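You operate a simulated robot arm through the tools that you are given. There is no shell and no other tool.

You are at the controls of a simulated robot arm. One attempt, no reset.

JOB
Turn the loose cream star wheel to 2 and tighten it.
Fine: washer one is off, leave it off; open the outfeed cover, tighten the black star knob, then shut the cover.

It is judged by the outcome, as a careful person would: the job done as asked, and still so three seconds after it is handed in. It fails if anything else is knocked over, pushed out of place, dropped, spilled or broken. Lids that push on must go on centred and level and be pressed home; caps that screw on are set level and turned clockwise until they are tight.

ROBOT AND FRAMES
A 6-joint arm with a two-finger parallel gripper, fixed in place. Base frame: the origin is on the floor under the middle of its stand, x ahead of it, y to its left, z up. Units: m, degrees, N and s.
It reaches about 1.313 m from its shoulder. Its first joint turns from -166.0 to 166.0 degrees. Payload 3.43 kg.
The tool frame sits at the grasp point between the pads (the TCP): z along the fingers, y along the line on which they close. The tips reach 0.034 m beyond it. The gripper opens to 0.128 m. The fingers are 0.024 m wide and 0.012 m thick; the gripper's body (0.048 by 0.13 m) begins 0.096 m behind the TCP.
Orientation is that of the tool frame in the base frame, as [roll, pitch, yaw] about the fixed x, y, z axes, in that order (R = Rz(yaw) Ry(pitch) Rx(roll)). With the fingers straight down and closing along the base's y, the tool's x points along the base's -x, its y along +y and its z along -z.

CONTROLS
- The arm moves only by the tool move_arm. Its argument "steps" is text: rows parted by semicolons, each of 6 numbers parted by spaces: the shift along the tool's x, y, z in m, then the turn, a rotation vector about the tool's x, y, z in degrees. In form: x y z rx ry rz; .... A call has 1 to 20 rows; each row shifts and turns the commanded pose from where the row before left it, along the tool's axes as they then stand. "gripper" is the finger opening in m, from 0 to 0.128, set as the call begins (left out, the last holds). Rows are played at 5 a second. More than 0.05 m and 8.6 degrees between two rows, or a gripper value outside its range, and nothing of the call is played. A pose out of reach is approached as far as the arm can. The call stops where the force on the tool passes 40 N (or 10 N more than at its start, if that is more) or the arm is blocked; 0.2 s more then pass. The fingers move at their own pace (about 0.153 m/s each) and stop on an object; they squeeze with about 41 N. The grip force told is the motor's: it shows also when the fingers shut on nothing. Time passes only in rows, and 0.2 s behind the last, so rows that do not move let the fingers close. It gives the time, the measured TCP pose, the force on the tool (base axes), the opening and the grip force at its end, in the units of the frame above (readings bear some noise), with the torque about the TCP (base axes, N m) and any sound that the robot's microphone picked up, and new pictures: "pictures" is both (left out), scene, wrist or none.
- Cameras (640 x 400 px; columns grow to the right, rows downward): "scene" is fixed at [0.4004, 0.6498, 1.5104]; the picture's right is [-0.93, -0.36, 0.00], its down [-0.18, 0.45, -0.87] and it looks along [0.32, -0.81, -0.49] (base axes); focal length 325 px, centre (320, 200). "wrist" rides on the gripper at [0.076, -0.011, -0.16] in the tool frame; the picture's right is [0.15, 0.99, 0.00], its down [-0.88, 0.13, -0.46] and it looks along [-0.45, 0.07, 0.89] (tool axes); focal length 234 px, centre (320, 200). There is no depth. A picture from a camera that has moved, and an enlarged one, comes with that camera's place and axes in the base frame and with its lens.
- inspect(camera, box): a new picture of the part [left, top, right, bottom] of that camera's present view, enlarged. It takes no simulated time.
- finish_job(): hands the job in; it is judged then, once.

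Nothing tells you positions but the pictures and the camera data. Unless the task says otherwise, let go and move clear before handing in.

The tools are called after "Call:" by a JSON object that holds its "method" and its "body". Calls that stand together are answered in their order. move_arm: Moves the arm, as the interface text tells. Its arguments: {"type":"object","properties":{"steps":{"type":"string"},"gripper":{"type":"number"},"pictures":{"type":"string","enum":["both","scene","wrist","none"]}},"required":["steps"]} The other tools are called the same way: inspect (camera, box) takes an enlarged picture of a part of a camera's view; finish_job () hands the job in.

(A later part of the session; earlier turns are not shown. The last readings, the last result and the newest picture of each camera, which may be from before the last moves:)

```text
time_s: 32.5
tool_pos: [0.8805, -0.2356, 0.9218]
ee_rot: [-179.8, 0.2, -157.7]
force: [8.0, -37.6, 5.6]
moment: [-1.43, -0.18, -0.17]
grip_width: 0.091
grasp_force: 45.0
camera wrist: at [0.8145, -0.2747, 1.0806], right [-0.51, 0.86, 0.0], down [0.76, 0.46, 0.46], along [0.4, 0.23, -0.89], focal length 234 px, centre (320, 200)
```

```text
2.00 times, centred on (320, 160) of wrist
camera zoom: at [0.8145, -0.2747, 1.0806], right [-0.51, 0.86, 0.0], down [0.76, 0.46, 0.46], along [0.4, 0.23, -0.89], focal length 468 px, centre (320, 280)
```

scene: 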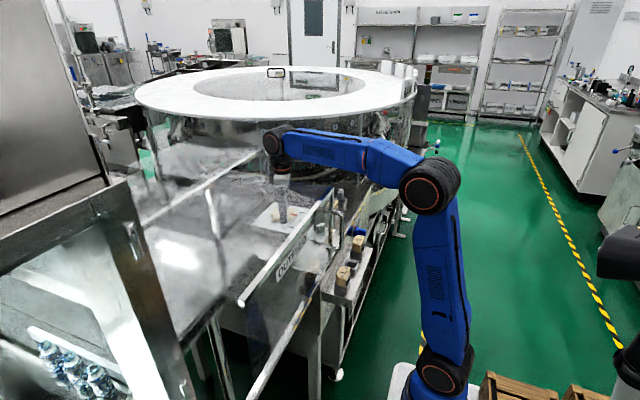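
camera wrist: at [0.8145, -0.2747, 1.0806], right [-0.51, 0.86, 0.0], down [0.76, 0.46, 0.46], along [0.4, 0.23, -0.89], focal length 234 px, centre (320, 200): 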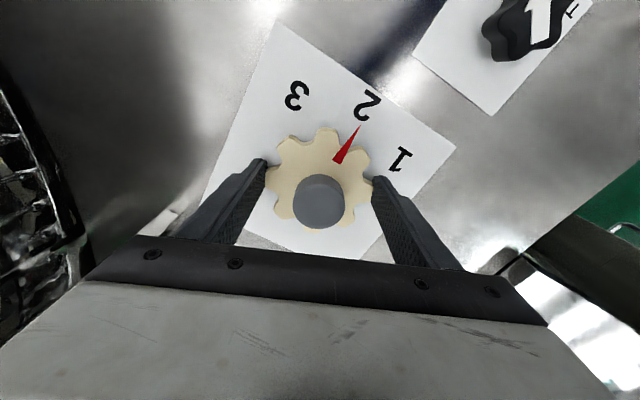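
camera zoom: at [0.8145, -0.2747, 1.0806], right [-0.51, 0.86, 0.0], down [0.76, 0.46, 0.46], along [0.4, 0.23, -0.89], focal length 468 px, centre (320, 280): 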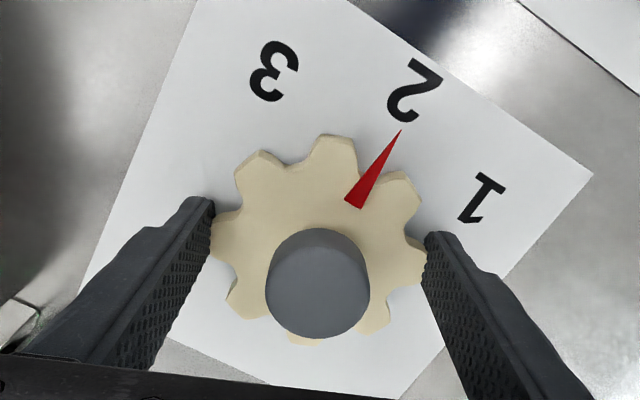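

The pointer is on 2. There's a sideways load on the grip, so I'll ease it by ~1.5 mm before opening so the wheel isn't disturbed.

Call:
{"method": "move_arm", "body": {"steps": "0 -0.001 0 0 0 0; 0 -0.0005 0 0 0 0; 0 0 0 0 0 0", "pictures": "none"}}

```text
time_s: 33.3
tool_pos: [0.8818, -0.2358, 0.9224]
ee_rot: [-179.9, 0.3, -157.6]
force: [1.3, -33.9, 5.9]
moment: [-1.88, 0.03, -0.14]
grip_width: 0.0908
grasp_force: 44.8
```

Call:
{"method": "move_arm", "body": {"steps": "0.0005 -0.0015 0 0 0 0; 0.0005 -0.0015 0 0 0 0; 0 0 0 0 0 0", "pictures": "none"}}

```text
time_s: 34.1
tool_pos: [0.8813, -0.2372, 0.921]
ee_rot: [-180.0, 0.2, -157.5]
force: [-10.0, 0.5, 5.1]
moment: [0.22, 0.4, 0.05]
grip_width: 0.091
grasp_force: 45.8
```

The side load is gone. Now I open the gripper and check the pointer stays on 2.

Call:
{"method": "move_arm", "body": {"steps": "0 0 0 0 0 0; 0 0 0 0 0 0; 0 0 0 0 0 0", "gripper": 0.126}}

Call:
{"method": "inspect", "body": {"camera": "wrist", "box": [210, 60, 430, 260]}}

```text
time_s: 34.9
tool_pos: [0.8823, -0.2379, 0.922]
ee_rot: [-179.9, 0.1, -157.5]
force: [0.3, 0.4, 0.6]
moment: [0.0, 0.0, -0.02]
grip_width: 0.1258
grasp_force: 0.0
camera wrist: at [0.8154, -0.2769, 1.0804], right [-0.51, 0.86, 0.0], down [0.76, 0.46, 0.46], along [0.39, 0.23, -0.89], focal length 234 px, centre (320, 200)
```

scene: 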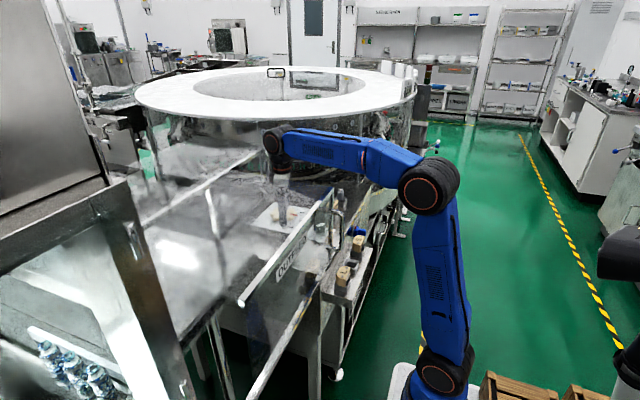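
wrist: 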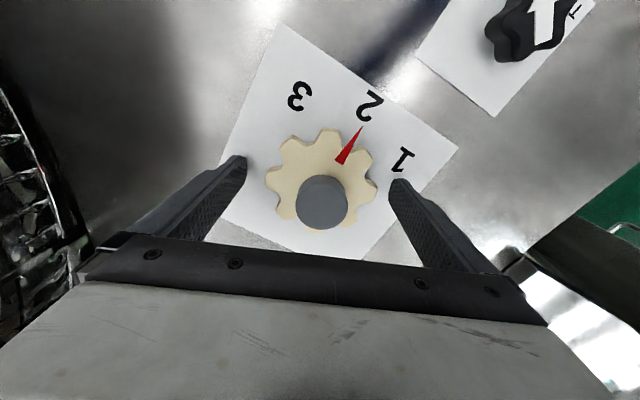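

```text
2.00 times, centred on (320, 160) of wrist
camera zoom: at [0.8154, -0.2769, 1.0804], right [-0.51, 0.86, 0.0], down [0.76, 0.46, 0.46], along [0.39, 0.23, -0.89], focal length 468 px, centre (320, 280)
```

zoom: 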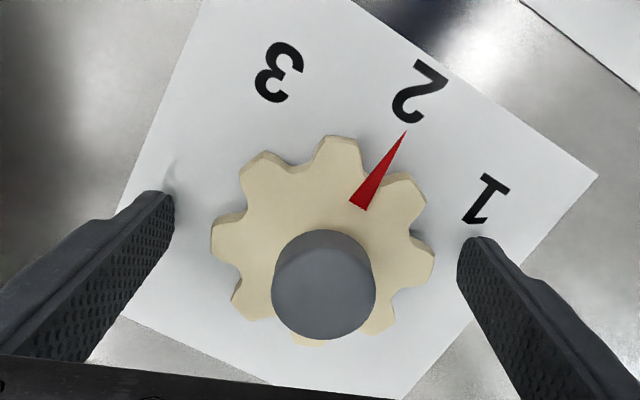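

The pointer sits on 2 with the gripper open. Next I rise, yaw for the five‑lobed black knob, and move above it (about (0.724, −0.183)).

Call:
{"method": "move_arm", "body": {"steps": "0 0 -0.03 0 0 0; 0 0 -0.04 0 0 0; 0 0 -0.038 0 0 0; 0 0 0 0 0 -7.9; 0 0 0 0 0 -7.9; 0 0 0 0 0 -7.9; 0 0 0 0 0 -7.9; 0 0 0 0 0 -7.9; 0 0 0 0 0 -7.9; 0 0 0 0 0 0"}}

Call:
{"method": "inspect", "body": {"camera": "scene", "box": [240, 150, 360, 260]}}

```text
time_s: 37.1
tool_pos: [0.882, -0.2378, 1.0301]
ee_rot: [-179.9, 0.0, -110.0]
force: [0.0, -0.4, -0.6]
moment: [0.0, -0.04, -0.05]
grip_width: 0.1261
grasp_force: 0.0
camera wrist: at [0.8655, -0.3126, 1.1884], right [-0.98, 0.2, 0.0], down [0.18, 0.87, 0.46], along [0.1, 0.45, -0.89], focal length 234 px, centre (320, 200)
```

scene: 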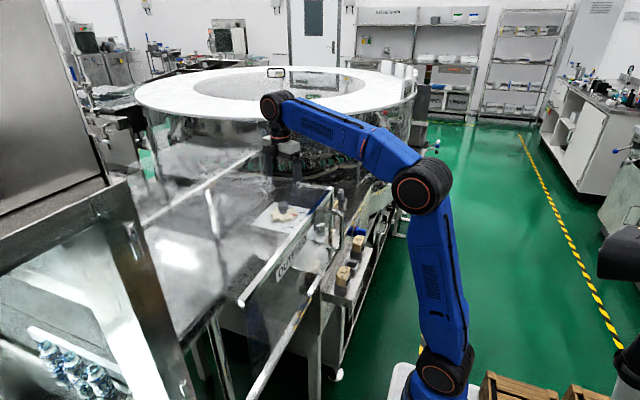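
wrist: 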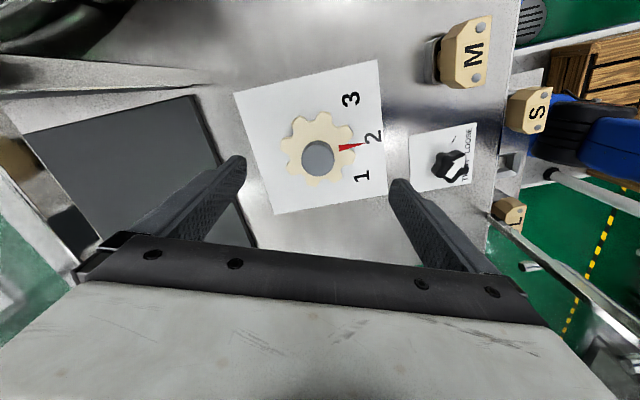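

```text
3.64 times, centred on (300, 205) of scene
camera zoom: at [0.4004, 0.6498, 1.5104], right [-0.93, -0.36, 0.0], down [-0.18, 0.45, -0.87], along [0.32, -0.81, -0.49], focal length 1180 px, centre (393, 182)
```

zoom: 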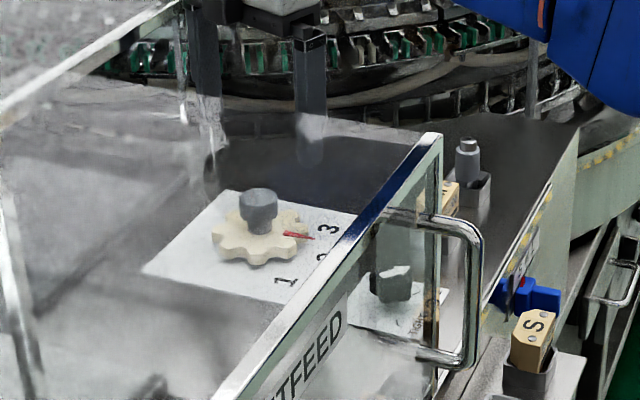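

Call:
{"method": "inspect", "body": {"camera": "wrist", "box": [230, 60, 400, 220]}}

Call:
{"method": "inspect", "body": {"camera": "wrist", "box": [390, 100, 490, 220]}}

```text
2.50 times, centred on (315, 140) of wrist
camera zoom: at [0.8655, -0.3126, 1.1884], right [-0.98, 0.2, 0.0], down [0.18, 0.87, 0.46], along [0.1, 0.45, -0.89], focal length 585 px, centre (332, 350)
```

zoom: 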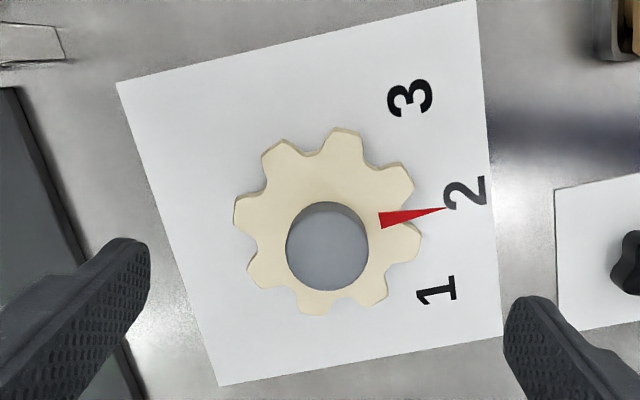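

```text
3.33 times, centred on (440, 160) of wrist
camera zoom: at [0.8655, -0.3126, 1.1884], right [-0.98, 0.2, 0.0], down [0.18, 0.87, 0.46], along [0.1, 0.45, -0.89], focal length 781 px, centre (-80, 333)
```

zoom: 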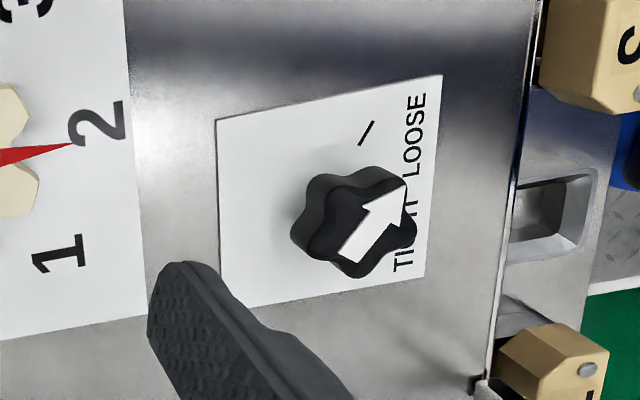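

The pointer direction measures ~179–180°, right on 2. Now I move over the black knob.

Call:
{"method": "move_arm", "body": {"steps": "0.001 0.0417 0 0 0 0; 0.001 0.0417 0 0 0 0; 0.001 0.0417 0 0 0 0; 0.001 0.0417 0 0 0 0; 0 0 0 0 0 0", "gripper": 0.08}}

Call:
{"method": "inspect", "body": {"camera": "wrist", "box": [240, 80, 400, 220]}}

Call:
{"method": "inspect", "body": {"camera": "scene", "box": [270, 70, 430, 240]}}

```text
time_s: 38.3
tool_pos: [0.7228, -0.1846, 1.0272]
ee_rot: [-179.8, 0.1, -110.2]
force: [-0.4, 0.2, 0.1]
moment: [0.03, -0.01, -0.01]
grip_width: 0.0797
grasp_force: 0.1
camera wrist: at [0.707, -0.2584, 1.1871], right [-0.98, 0.2, 0.0], down [0.18, 0.87, 0.46], along [0.1, 0.45, -0.89], focal length 234 px, centre (320, 200)
```

scene: 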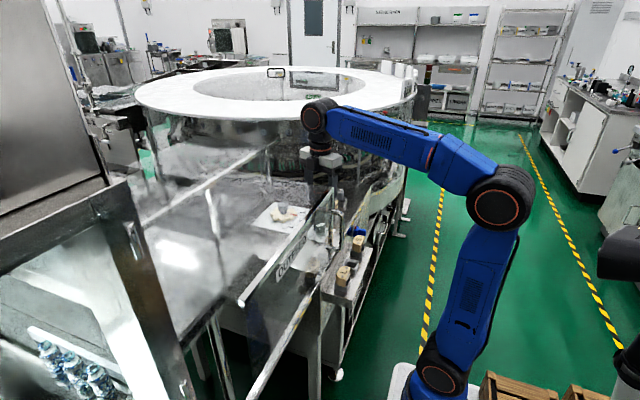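
wrist: 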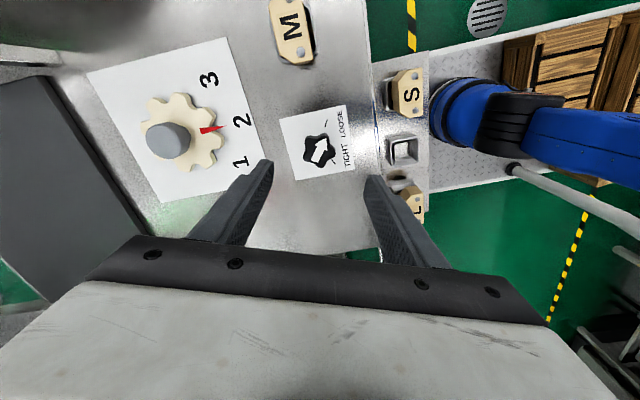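

```text
2.86 times, centred on (320, 150) of wrist
camera zoom: at [0.707, -0.2584, 1.1871], right [-0.98, 0.2, 0.0], down [0.18, 0.87, 0.46], along [0.1, 0.45, -0.89], focal length 669 px, centre (320, 343)
```

zoom: 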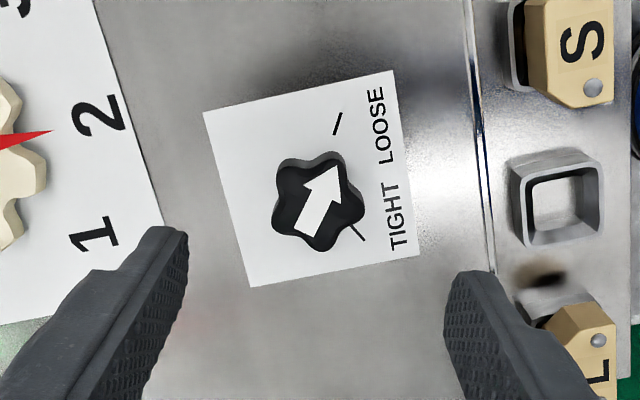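

```text
2.35 times, centred on (350, 155) of scene
camera zoom: at [0.4004, 0.6498, 1.5104], right [-0.93, -0.36, 0.0], down [-0.18, 0.45, -0.87], along [0.32, -0.81, -0.49], focal length 764 px, centre (249, 306)
```

zoom: 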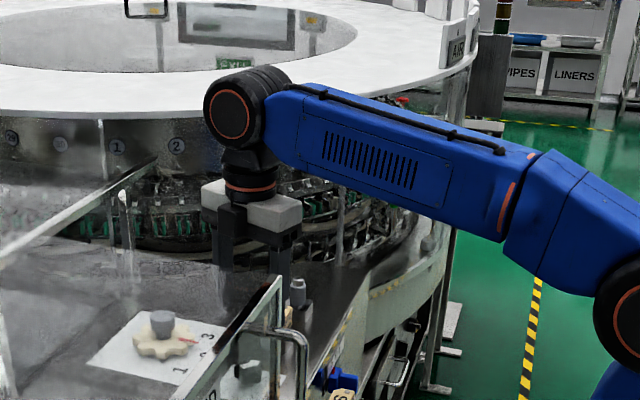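

The tool axis is centred on the knob (within ~1 mm) and the closing line passes through a lobe. I'll descend to straddle it.

Call:
{"method": "move_arm", "body": {"steps": "0 0 0.04 0 0 0; 0 0 0.035 0 0 0; 0 0 0.02 0 0 0; 0 0 0.008 0 0 0; 0 0 0 0 0 0"}}

Call:
{"method": "inspect", "body": {"camera": "wrist", "box": [230, 100, 410, 260]}}

```text
time_s: 39.5
tool_pos: [0.7244, -0.1842, 0.9259]
ee_rot: [-179.7, 0.0, -110.2]
force: [-1.2, 0.7, -0.1]
moment: [0.0, -0.03, 0.01]
grip_width: 0.0801
grasp_force: 0.0
camera wrist: at [0.7072, -0.2586, 1.085], right [-0.98, 0.2, 0.0], down [0.18, 0.87, 0.46], along [0.1, 0.45, -0.89], focal length 234 px, centre (320, 200)
```

scene: 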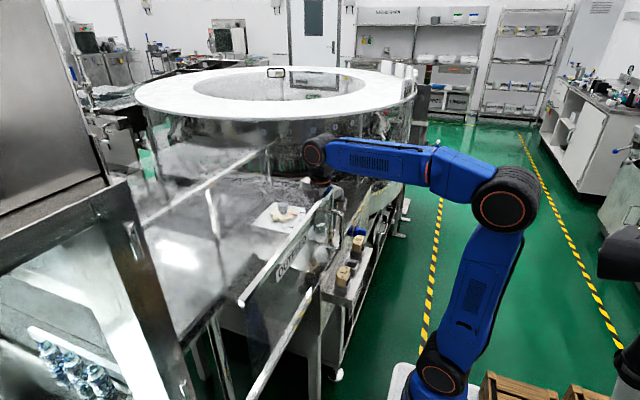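
wrist: 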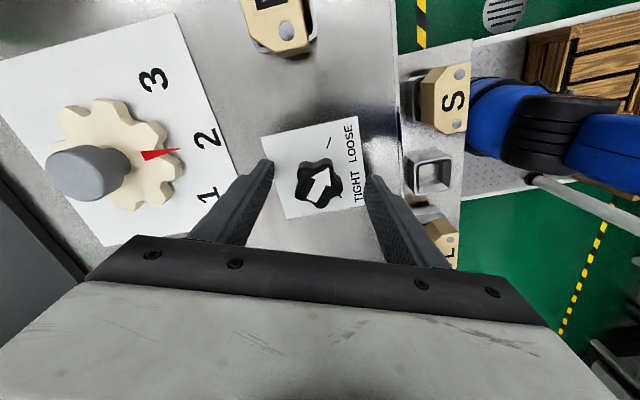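

```text
2.50 times, centred on (320, 180) of wrist
camera zoom: at [0.7072, -0.2586, 1.085], right [-0.98, 0.2, 0.0], down [0.18, 0.87, 0.46], along [0.1, 0.45, -0.89], focal length 585 px, centre (320, 250)
```

zoom: 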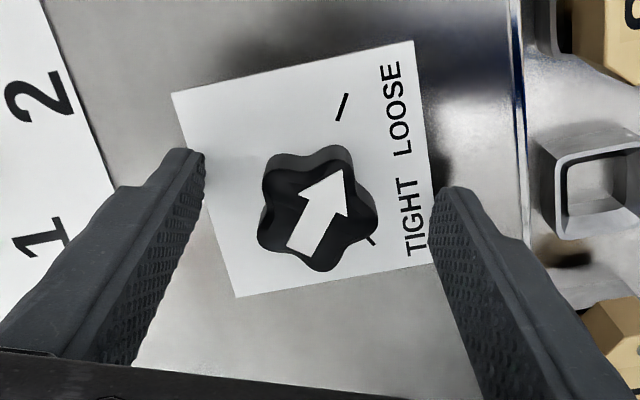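

The fingers straddle the knob. I'll lower 3 mm and close on it.

Call:
{"method": "move_arm", "body": {"steps": "0 0 0.003 0 0 0; 0 0 0 0 0 0; 0 0 0 0 0 0", "gripper": 0.03}}

Call:
{"method": "inspect", "body": {"camera": "wrist", "box": [230, 100, 410, 260]}}

```text
time_s: 40.3
tool_pos: [0.7252, -0.1851, 0.9228]
ee_rot: [-179.8, 0.0, -110.1]
force: [17.7, -6.1, 9.1]
moment: [-0.15, -0.28, -0.01]
grip_width: 0.0405
grasp_force: 9.2
camera wrist: at [0.7079, -0.2589, 1.082], right [-0.98, 0.2, 0.0], down [0.18, 0.87, 0.46], along [0.1, 0.45, -0.89], focal length 234 px, centre (320, 200)
```

scene: 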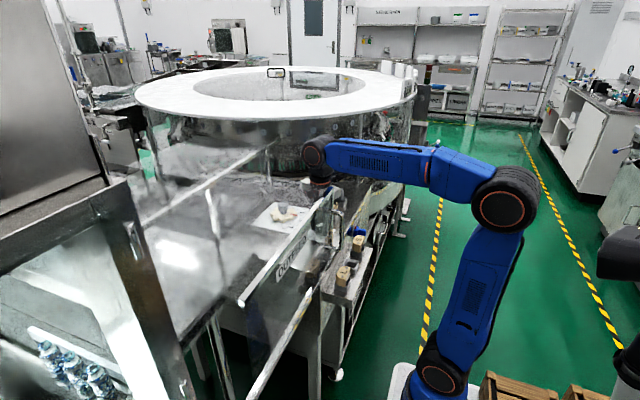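
wrist: 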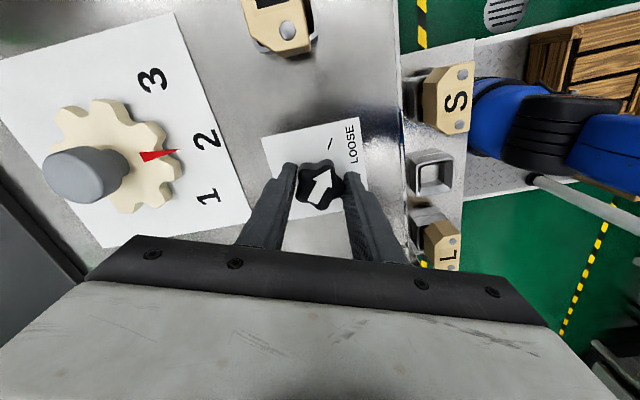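

```text
2.50 times, centred on (320, 180) of wrist
camera zoom: at [0.7079, -0.2589, 1.082], right [-0.98, 0.2, 0.0], down [0.18, 0.87, 0.46], along [0.1, 0.45, -0.89], focal length 585 px, centre (320, 250)
```

zoom: 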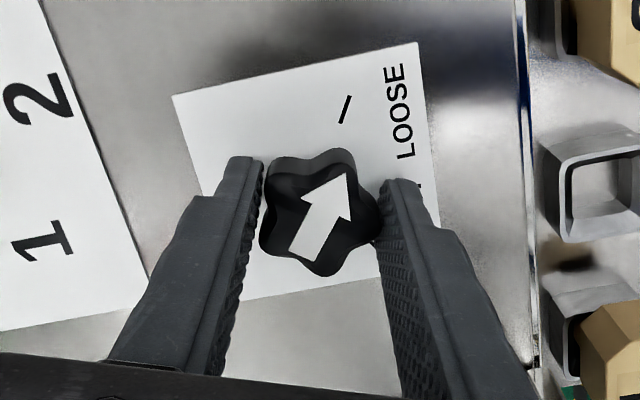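

The knob is held between the pads. I'll turn it clockwise 35° and check that it follows.

Call:
{"method": "move_arm", "body": {"steps": "0 0 0 0 0 0; 0 0 0 0 0 7; 0 0 0 0 0 7; 0 0 0 0 0 7; 0 0 0 0 0 7; 0 0 0 0 0 7; 0 0 0 0 0 0", "pictures": "wrist"}}

Call:
{"method": "inspect", "body": {"camera": "wrist", "box": [230, 100, 410, 260]}}

```text
time_s: 41.9
tool_pos: [0.7243, -0.1855, 0.9228]
ee_rot: [-179.9, 0.0, -145.4]
force: [8.5, -13.8, 0.1]
moment: [-0.33, 0.04, -0.03]
grip_width: 0.0396
grasp_force: 8.2
camera wrist: at [0.6676, -0.2369, 1.0818], right [-0.68, 0.73, 0.0], down [0.65, 0.61, 0.46], along [0.33, 0.31, -0.89], focal length 234 px, centre (320, 200)
```

wrist: 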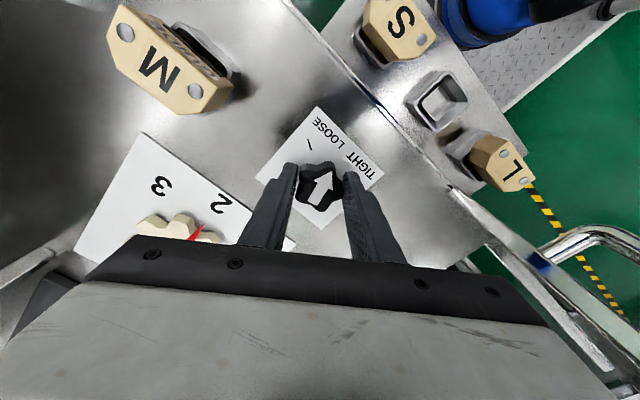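

```text
2.50 times, centred on (320, 180) of wrist
camera zoom: at [0.6676, -0.2369, 1.0818], right [-0.68, 0.73, 0.0], down [0.65, 0.61, 0.46], along [0.33, 0.31, -0.89], focal length 585 px, centre (320, 250)
```

zoom: 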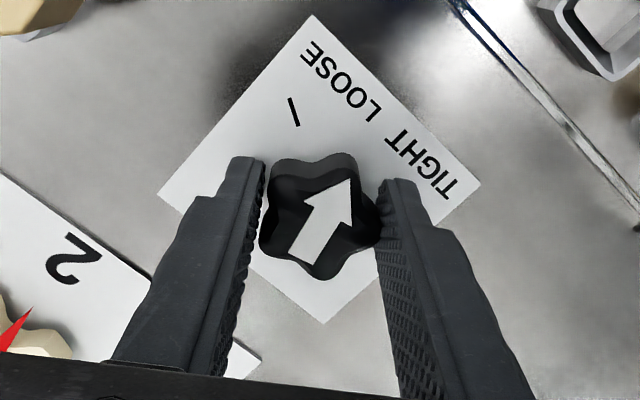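

The knob follows. I'll squeeze harder and continue clockwise another 42°.

Call:
{"method": "move_arm", "body": {"steps": "0 0 0 0 0 0; 0 0 0 0 0 7; 0 0 0 0 0 7; 0 0 0 0 0 7; 0 0 0 0 0 7; 0 0 0 0 0 7; 0 0 0 0 0 7; 0 0 0 0 0 0", "gripper": 0.015, "pictures": "both"}}

Call:
{"method": "inspect", "body": {"camera": "wrist", "box": [230, 100, 410, 260]}}

```text
time_s: 43.7
tool_pos: [0.7239, -0.1858, 0.9227]
ee_rot: [-180.0, 0.2, 172.8]
force: [-0.4, -8.7, -8.2]
moment: [-0.13, -0.52, -0.02]
grip_width: 0.0383
grasp_force: 45.5
camera wrist: at [0.6469, -0.1856, 1.0816], right [-0.02, 1.0, 0.0], down [0.89, 0.02, 0.46], along [0.46, 0.01, -0.89], focal length 234 px, centre (320, 200)
```

scene: 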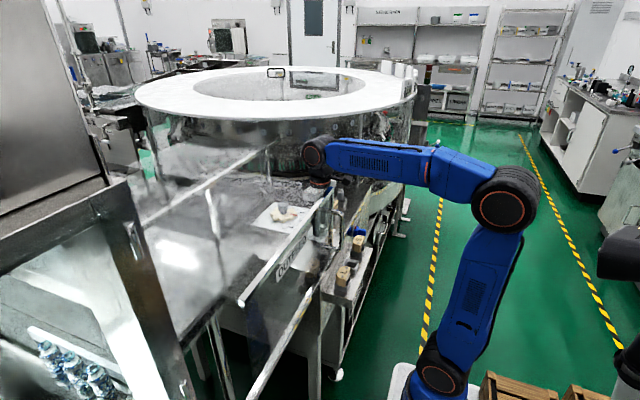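
wrist: 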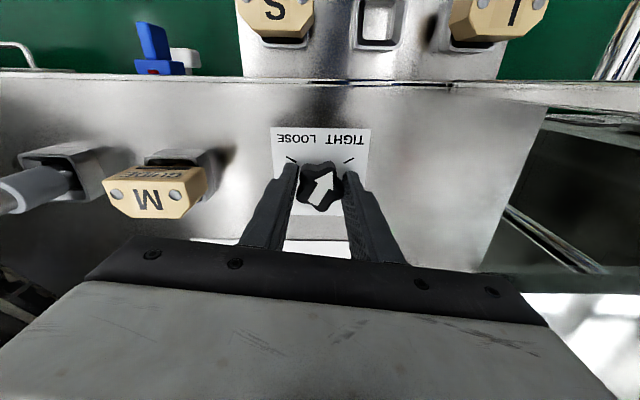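

```text
2.50 times, centred on (320, 180) of wrist
camera zoom: at [0.6469, -0.1856, 1.0816], right [-0.02, 1.0, 0.0], down [0.89, 0.02, 0.46], along [0.46, 0.01, -0.89], focal length 585 px, centre (320, 250)
```

zoom: 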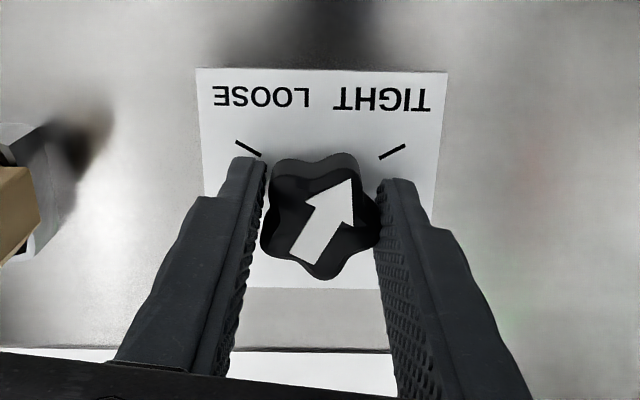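

The arrow is now between the marks, moving toward TIGHT, with a firm 45 N grip. I'll turn another 28° and watch the torque.

Call:
{"method": "move_arm", "body": {"steps": "0 0 0 0 0 7; 0 0 0 0 0 7; 0 0 0 0 0 7; 0 0 0 0 0 7; 0 0 0 0 0 0"}}

Call:
{"method": "inspect", "body": {"camera": "wrist", "box": [230, 100, 410, 260]}}

```text
time_s: 44.9
tool_pos: [0.7244, -0.1849, 0.9236]
ee_rot: [179.8, 0.1, 144.7]
force: [0.5, 3.3, -8.6]
moment: [0.25, 0.39, -0.01]
grip_width: 0.0383
grasp_force: 45.1
camera wrist: at [0.6553, -0.149, 1.0817], right [0.45, 0.89, 0.0], down [0.79, -0.4, 0.46], along [0.41, -0.21, -0.89], focal length 234 px, centre (320, 200)
```

scene: 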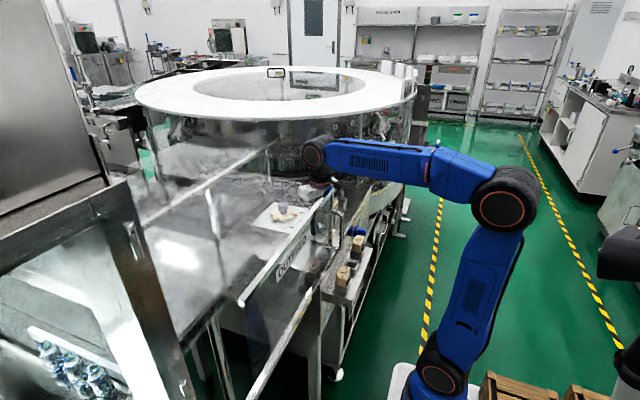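
wrist: 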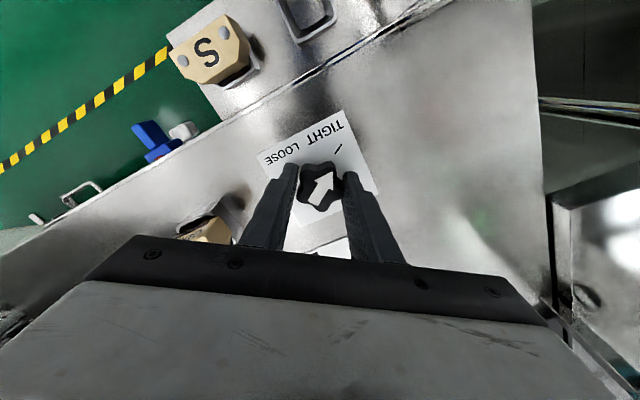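

```text
2.50 times, centred on (320, 180) of wrist
camera zoom: at [0.6553, -0.149, 1.0817], right [0.45, 0.89, 0.0], down [0.79, -0.4, 0.46], along [0.41, -0.21, -0.89], focal length 585 px, centre (320, 250)
```

zoom: 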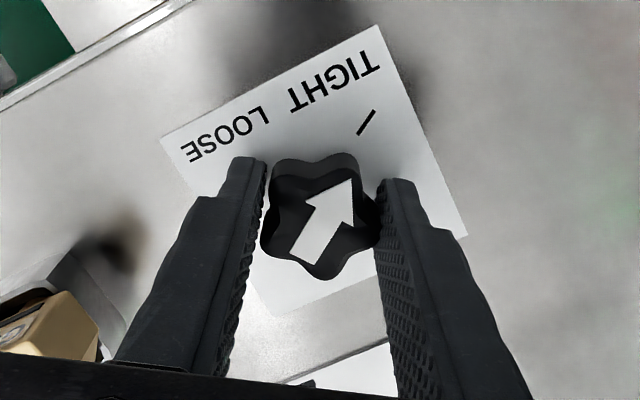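

The arrow is about 8° short of the TIGHT mark. I'll continue in small steps, checking torque.

Call:
{"method": "move_arm", "body": {"steps": "0 0 0 0 0 4; 0 0 0 0 0 4; 0 0 0 0 0 0", "pictures": "wrist"}}

Call:
{"method": "inspect", "body": {"camera": "wrist", "box": [230, 100, 410, 260]}}

```text
time_s: 45.7
tool_pos: [0.7243, -0.1841, 0.923]
ee_rot: [179.8, 0.1, 136.7]
force: [5.8, 11.5, -6.9]
moment: [0.16, 0.0, 0.72]
grip_width: 0.0389
grasp_force: 45.3
camera wrist: at [0.6607, -0.1396, 1.0818], right [0.57, 0.82, 0.0], down [0.73, -0.51, 0.46], along [0.38, -0.26, -0.89], focal length 234 px, centre (320, 200)
```

wrist: 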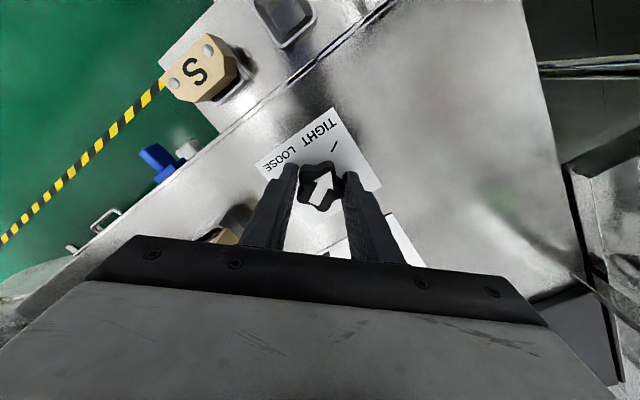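

```text
2.50 times, centred on (320, 180) of wrist
camera zoom: at [0.6607, -0.1396, 1.0818], right [0.57, 0.82, 0.0], down [0.73, -0.51, 0.46], along [0.38, -0.26, -0.89], focal length 585 px, centre (320, 250)
```

zoom: 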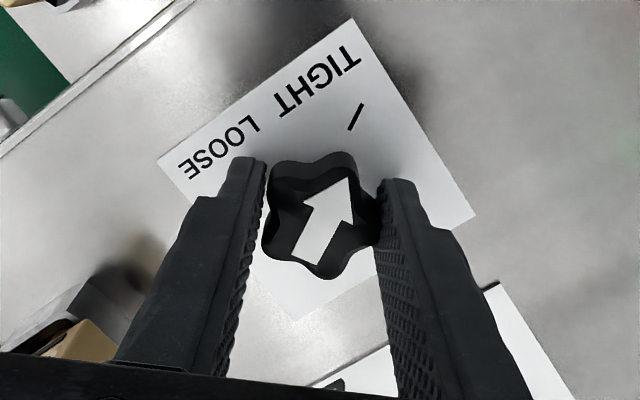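

The arrow is on TIGHT and the torque has risen to 0.7 N m. I'll nip it up by another 3° to make sure it is against its stop.

Call:
{"method": "move_arm", "body": {"steps": "0 0 0 0 0 3; 0 0 0 0 0 0", "pictures": "wrist"}}

Call:
{"method": "inspect", "body": {"camera": "wrist", "box": [230, 100, 410, 260]}}

```text
time_s: 46.3
tool_pos: [0.7252, -0.1848, 0.9225]
ee_rot: [179.9, 0.3, 133.8]
force: [6.7, 15.0, -3.3]
moment: [0.28, 0.01, 0.63]
grip_width: 0.0384
grasp_force: 45.0
camera wrist: at [0.6632, -0.1365, 1.0819], right [0.61, 0.79, 0.0], down [0.7, -0.55, 0.46], along [0.36, -0.28, -0.89], focal length 234 px, centre (320, 200)
```

wrist: 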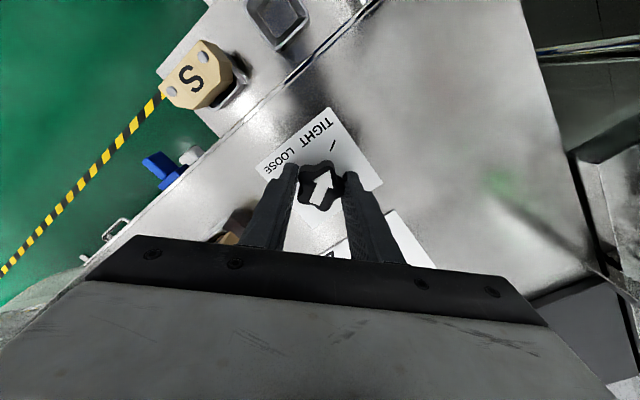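

```text
2.50 times, centred on (320, 180) of wrist
camera zoom: at [0.6632, -0.1365, 1.0819], right [0.61, 0.79, 0.0], down [0.7, -0.55, 0.46], along [0.36, -0.28, -0.89], focal length 585 px, centre (320, 250)
```

zoom: 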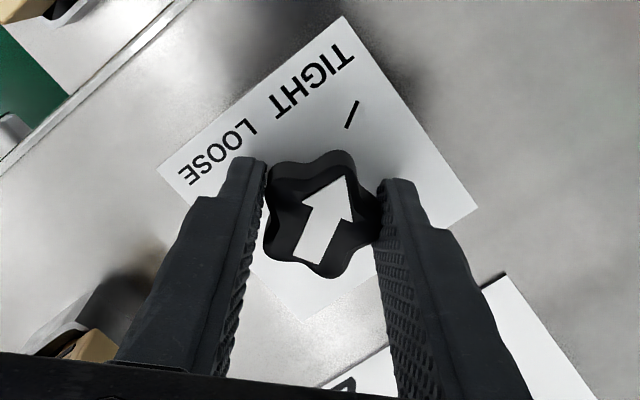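

Call:
{"method": "inspect", "body": {"camera": "wrist", "box": [290, 130, 360, 220]}}

```text
4.44 times, centred on (325, 175) of wrist
camera zoom: at [0.6632, -0.1365, 1.0819], right [0.61, 0.79, 0.0], down [0.7, -0.55, 0.46], along [0.36, -0.28, -0.89], focal length 1041 px, centre (298, 311)
```

zoom: 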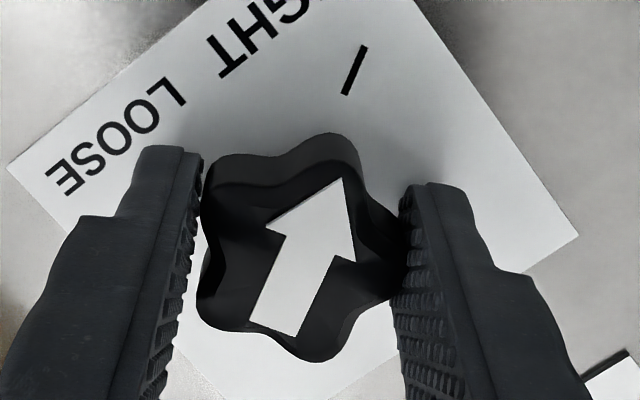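

The arrow is at ~120°, exactly on the TIGHT mark and did not move with the last 3°, so the knob is against its stop. I'll open the gripper and rise straight up.

Call:
{"method": "move_arm", "body": {"steps": "0 0 0 0 0 0; 0 0 0 0 0 0; 0 0 -0.03 0 0 0; 0 0 -0.04 0 0 0; 0 0 -0.035 0 0 0; 0 0 0 0 0 0", "gripper": 0.08}}

Call:
{"method": "inspect", "body": {"camera": "wrist", "box": [250, 90, 390, 230]}}

```text
time_s: 47.7
tool_pos: [0.7241, -0.1844, 1.0267]
ee_rot: [179.9, 0.2, 133.8]
force: [-0.5, -0.4, -0.9]
moment: [0.01, -0.01, 0.01]
grip_width: 0.08
grasp_force: 0.0
camera wrist: at [0.6627, -0.1367, 1.1873], right [0.61, 0.79, 0.0], down [0.7, -0.55, 0.46], along [0.36, -0.28, -0.89], focal length 234 px, centre (320, 200)
```

scene: 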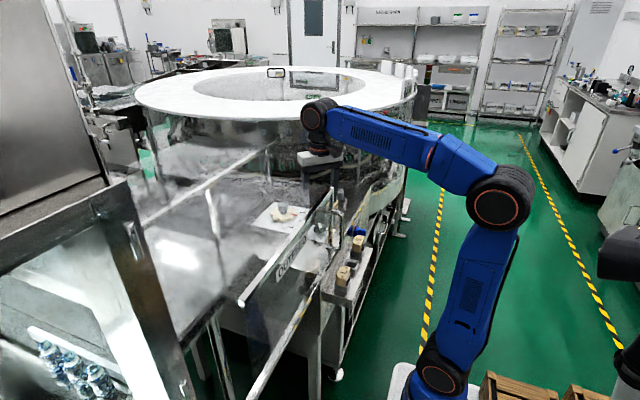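
wrist: 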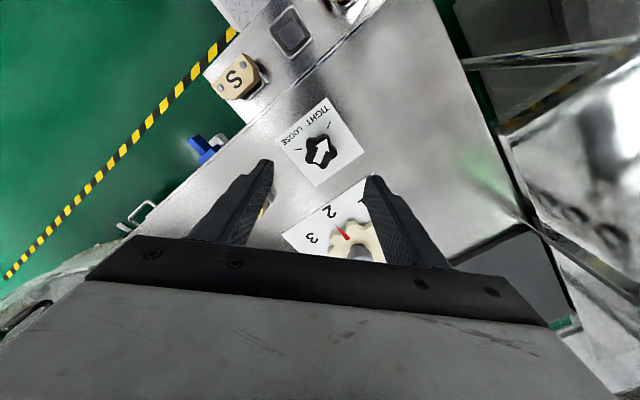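

```text
2.86 times, centred on (320, 160) of wrist
camera zoom: at [0.6627, -0.1367, 1.1873], right [0.61, 0.79, 0.0], down [0.7, -0.55, 0.46], along [0.36, -0.28, -0.89], focal length 669 px, centre (320, 314)
```

zoom: 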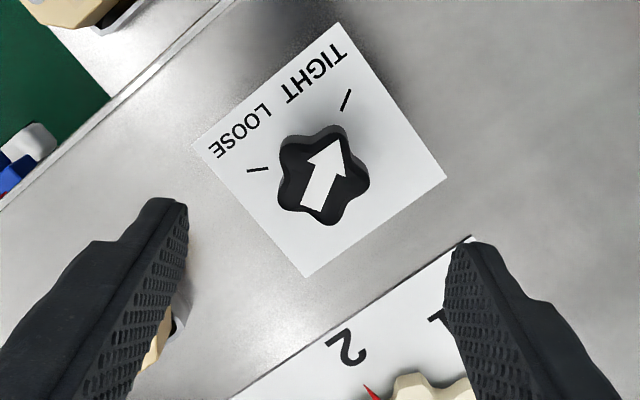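

The knob arrow is on TIGHT and the wheel pointer still at 2. Now I yaw back to neutral and withdraw through the opening, then shut the cover by its handle.

Call:
{"method": "move_arm", "body": {"steps": "0 0 0 0 0 -7.7; 0 0 0 0 0 -7.7; 0 0 0 0 0 -7.7; 0 0 0 0 0 -7.7; 0 0 0 0 0 -7.7; 0 0 0 0 0 -7.7; 0 0 0 0 0 0"}}

Call:
{"method": "inspect", "body": {"camera": "wrist", "box": [200, 100, 440, 250]}}

```text
time_s: 49.3
tool_pos: [0.7238, -0.1848, 1.0277]
ee_rot: [-180.0, 0.2, 180.0]
force: [0.3, 0.1, -0.4]
moment: [0.0, -0.04, 0.04]
grip_width: 0.0799
grasp_force: 0.1
camera wrist: at [0.6471, -0.1949, 1.187], right [-0.15, 0.99, 0.0], down [0.88, 0.13, 0.46], along [0.45, 0.07, -0.89], focal length 234 px, centre (320, 200)
```

scene: 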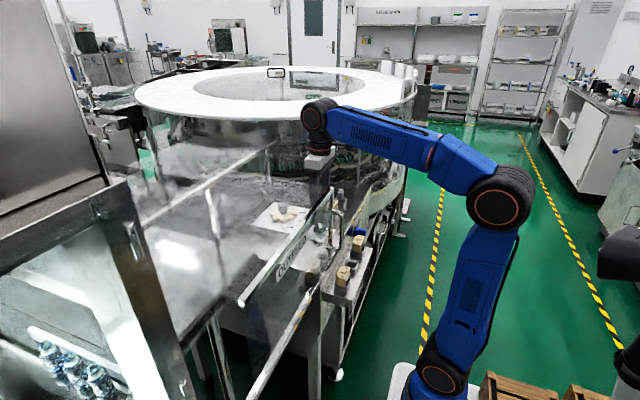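
wrist: 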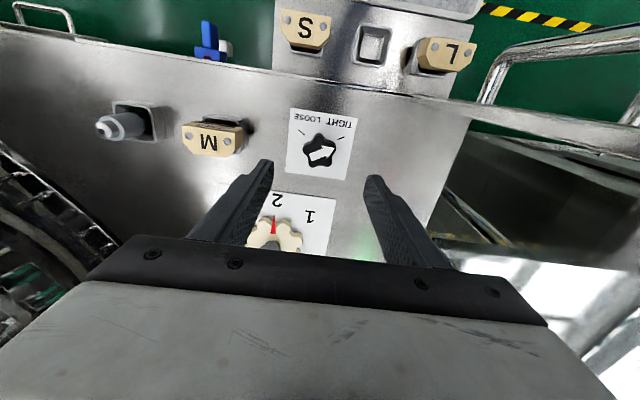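

```text
2.67 times, centred on (320, 175) of wrist
camera zoom: at [0.6471, -0.1949, 1.187], right [-0.15, 0.99, 0.0], down [0.88, 0.13, 0.46], along [0.45, 0.07, -0.89], focal length 624 px, centre (320, 267)
```

zoom: 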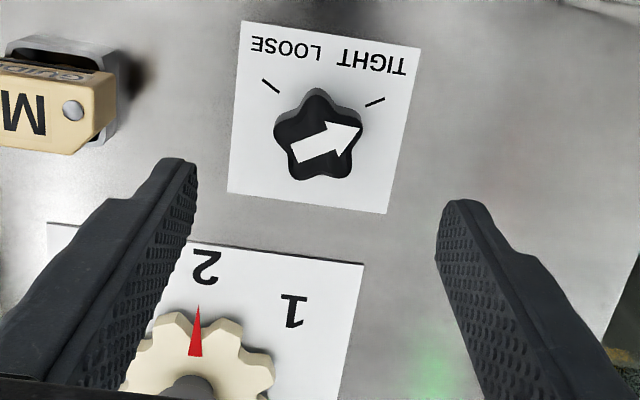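

Both settings look right: wheel pointer at 2, knob arrow at TIGHT. Now I withdraw straight back out of the opening.

Call:
{"method": "move_arm", "body": {"steps": "0.035 0 0 0 0 0; 0.035 0 0 0 0 0; 0.035 0 0 0 0 0; 0.035 0 0 0 0 0; 0.03 0 0 0 0 0; 0 0 0 0 0 0", "gripper": 0.06}}

Call:
{"method": "inspect", "body": {"camera": "wrist", "box": [320, 100, 640, 320]}}

Call:
{"method": "inspect", "body": {"camera": "scene", "box": [230, 160, 410, 320]}}

```text
time_s: 50.7
tool_pos: [0.5542, -0.1827, 1.0275]
ee_rot: [-180.0, 0.2, 180.0]
force: [-0.4, -0.1, 0.2]
moment: [0.01, -0.01, 0.0]
grip_width: 0.0599
grasp_force: 0.0
camera wrist: at [0.477, -0.1939, 1.1858], right [-0.15, 0.99, 0.0], down [0.88, 0.13, 0.46], along [0.45, 0.07, -0.89], focal length 234 px, centre (320, 200)
```

scene: 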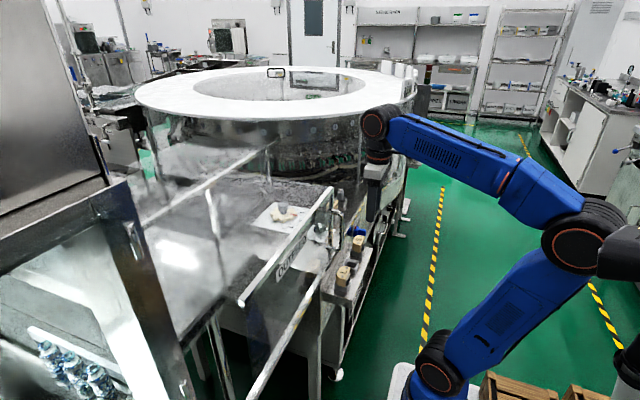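
wrist: 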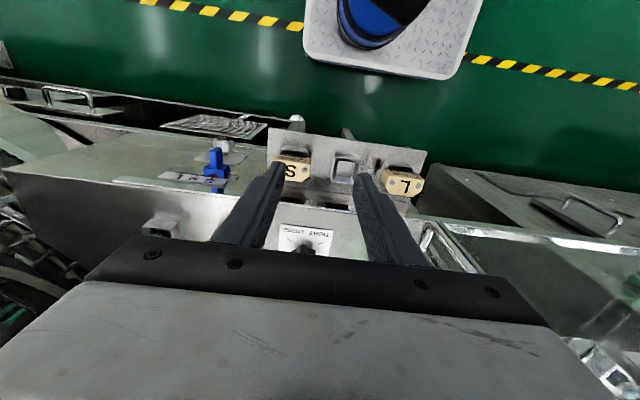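

```text
1.82 times, centred on (480, 210) of wrist
camera zoom: at [0.477, -0.1939, 1.1858], right [-0.15, 0.99, 0.0], down [0.88, 0.13, 0.46], along [0.45, 0.07, -0.89], focal length 426 px, centre (29, 182)
```

zoom: 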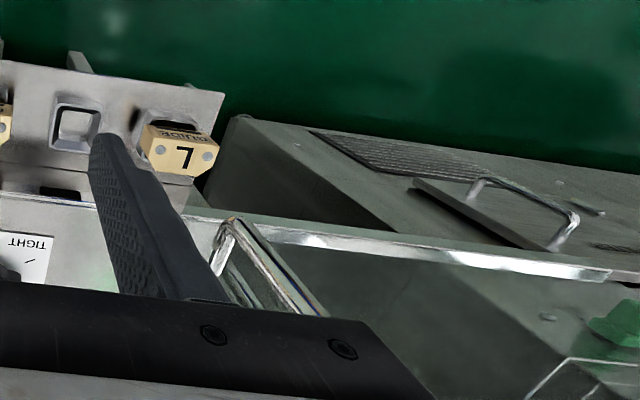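

```text
2.50 times, centred on (320, 240) of scene
camera zoom: at [0.4004, 0.6498, 1.5104], right [-0.93, -0.36, 0.0], down [-0.18, 0.45, -0.87], along [0.32, -0.81, -0.49], focal length 812 px, centre (320, 100)
```

zoom: 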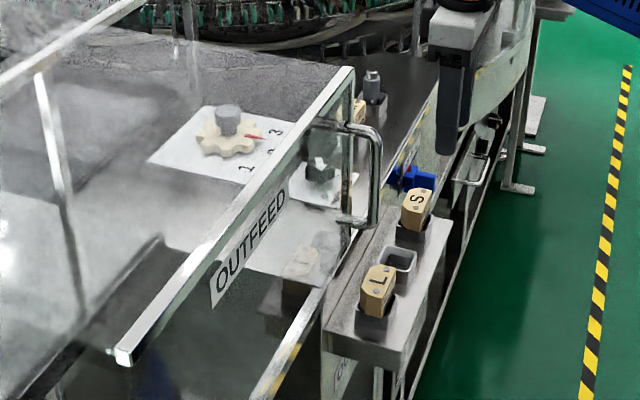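

The handle's vertical bar is at about (0.612, −0.029). I'll move in front of it, then forward so the open fingers straddle the bar.

Call:
{"method": "move_arm", "body": {"steps": "0 0.0385 0 0 0 0; 0 0.0385 0 0 0 0; 0 0.0385 0 0 0 0; 0 0.0385 0 0 0 0; 0 0 0 0 0 0"}}

Call:
{"method": "inspect", "body": {"camera": "wrist", "box": [220, 120, 440, 260]}}

Call:
{"method": "inspect", "body": {"camera": "scene", "box": [290, 100, 430, 240]}}

```text
time_s: 51.9
tool_pos: [0.553, -0.0303, 1.0259]
ee_rot: [179.9, 0.2, -180.0]
force: [0.7, -0.2, -0.5]
moment: [-0.01, 0.0, 0.0]
grip_width: 0.0602
grasp_force: 0.0
camera wrist: at [0.477, -0.0404, 1.1853], right [-0.15, 0.99, 0.0], down [0.88, 0.13, 0.46], along [0.45, 0.07, -0.89], focal length 234 px, centre (320, 200)
```

scene: 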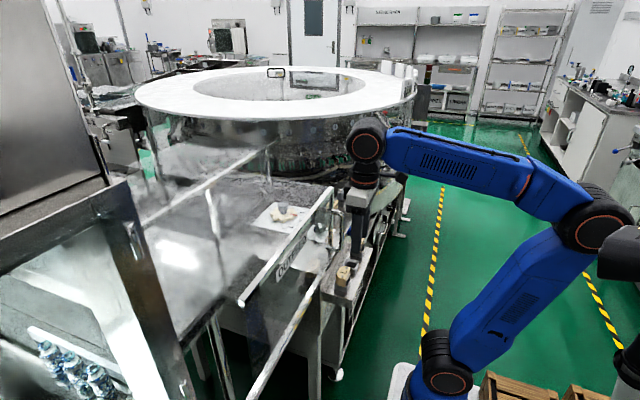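
wrist: 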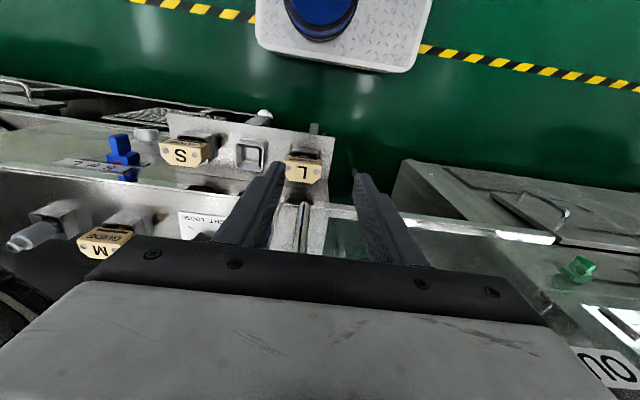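

```text
2.86 times, centred on (330, 190) of wrist
camera zoom: at [0.477, -0.0404, 1.1853], right [-0.15, 0.99, 0.0], down [0.88, 0.13, 0.46], along [0.45, 0.07, -0.89], focal length 669 px, centre (291, 229)
```

zoom: 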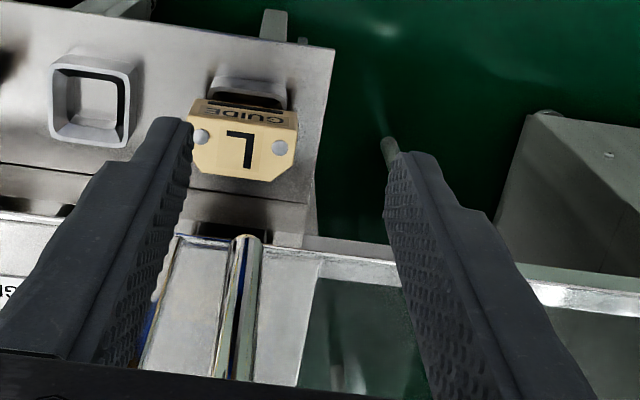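

```text
2.86 times, centred on (360, 170) of scene
camera zoom: at [0.4004, 0.6498, 1.5104], right [-0.93, -0.36, 0.0], down [-0.18, 0.45, -0.87], along [0.32, -0.81, -0.49], focal length 928 px, centre (206, 286)
```

zoom: 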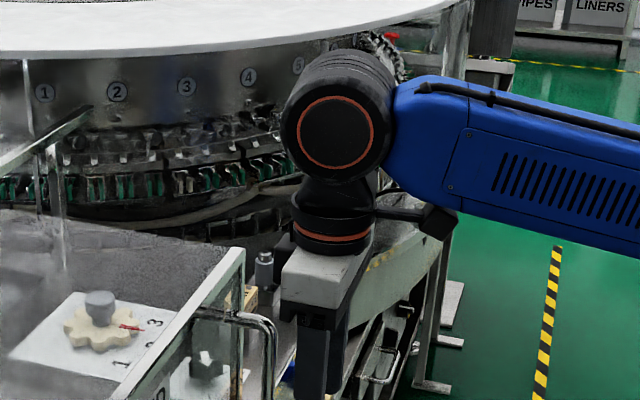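

The bar lies about 9 mm to the left of the finger midline. I'll shift that much and advance so the fingers straddle it.

Call:
{"method": "move_arm", "body": {"steps": "0 -0.009 0 0 0 0; -0.025 0 0 0 0 0; -0.025 0 0 0 0 0; -0.008 0 0 0 0 0; 0 0 0 0 0 0"}}

Call:
{"method": "inspect", "body": {"camera": "wrist", "box": [220, 120, 440, 260]}}

Call:
{"method": "inspect", "body": {"camera": "scene", "box": [290, 100, 430, 240]}}

```text
time_s: 53.1
tool_pos: [0.6113, -0.0395, 1.0287]
ee_rot: [180.0, 0.3, -180.0]
force: [0.0, 0.4, -0.6]
moment: [0.01, 0.01, -0.05]
grip_width: 0.0601
grasp_force: 0.0
camera wrist: at [0.5358, -0.0496, 1.1865], right [-0.15, 0.99, 0.0], down [0.88, 0.13, 0.46], along [0.45, 0.07, -0.89], focal length 234 px, centre (320, 200)
```

scene: 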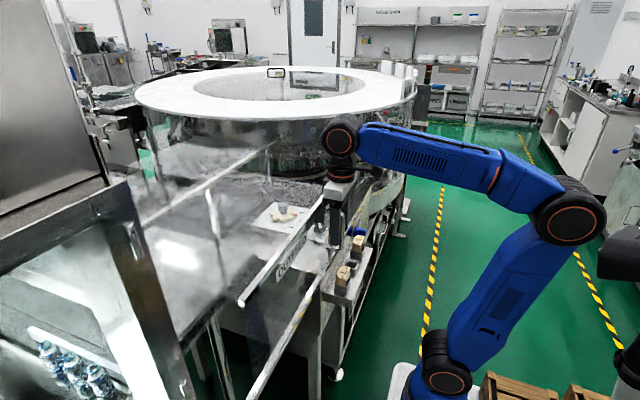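
wrist: 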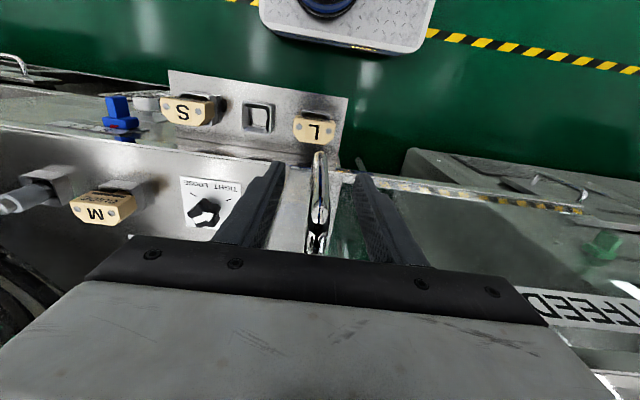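

```text
2.86 times, centred on (330, 190) of wrist
camera zoom: at [0.5358, -0.0496, 1.1865], right [-0.15, 0.99, 0.0], down [0.88, 0.13, 0.46], along [0.45, 0.07, -0.89], focal length 669 px, centre (291, 229)
```

zoom: 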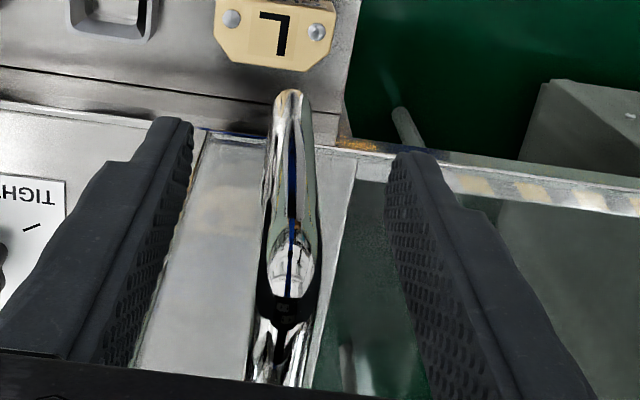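

```text
2.86 times, centred on (360, 170) of scene
camera zoom: at [0.4004, 0.6498, 1.5104], right [-0.93, -0.36, 0.0], down [-0.18, 0.45, -0.87], along [0.32, -0.81, -0.49], focal length 928 px, centre (206, 286)
```

zoom: 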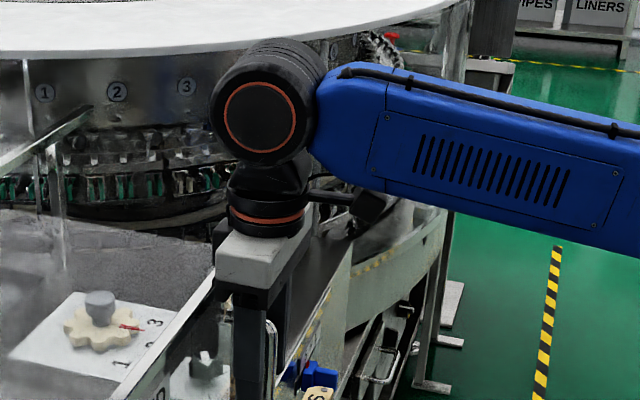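

The bar is centred between the fingers. I'll narrow the fingers loosely around it and draw the cover shut along −y, checking midway.

Call:
{"method": "move_arm", "body": {"steps": "0 0 0 0 0 0; 0 -0.015 0 0 0 0; 0 -0.025 0 0 0 0; 0 -0.03 0 0 0 0; 0 -0.03 0 0 0 0; 0 -0.03 0 0 0 0; 0 -0.025 0 0 0 0; 0 0 0 0 0 0", "gripper": 0.03}}

Call:
{"method": "inspect", "body": {"camera": "scene", "box": [230, 120, 410, 300]}}

```text
time_s: 54.9
tool_pos: [0.6115, -0.1965, 1.0274]
ee_rot: [-179.9, 0.2, -180.0]
force: [0.1, -0.8, 0.6]
moment: [0.0, 0.02, 0.0]
grip_width: 0.03
grasp_force: 0.1
camera wrist: at [0.5359, -0.206, 1.1864], right [-0.15, 0.99, 0.0], down [0.88, 0.13, 0.46], along [0.45, 0.07, -0.89], focal length 234 px, centre (320, 200)
```

scene: 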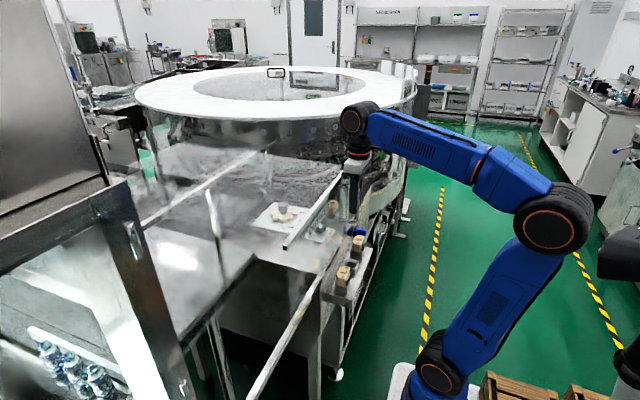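
wrist: 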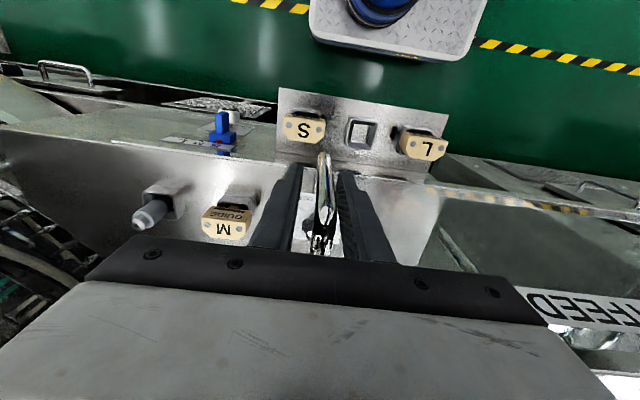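

```text
2.22 times, centred on (320, 210) of scene
camera zoom: at [0.4004, 0.6498, 1.5104], right [-0.93, -0.36, 0.0], down [-0.18, 0.45, -0.87], along [0.32, -0.81, -0.49], focal length 721 px, centre (320, 178)
```

zoom: 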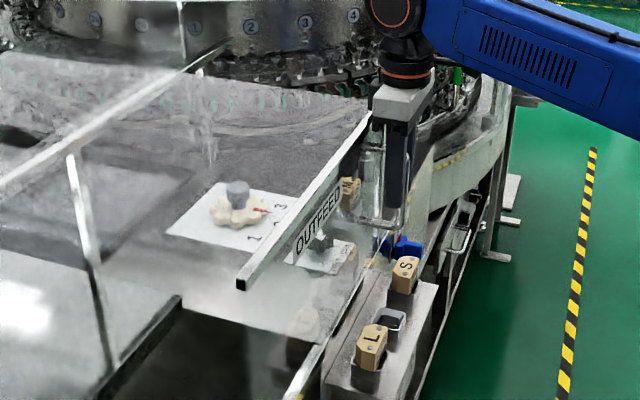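

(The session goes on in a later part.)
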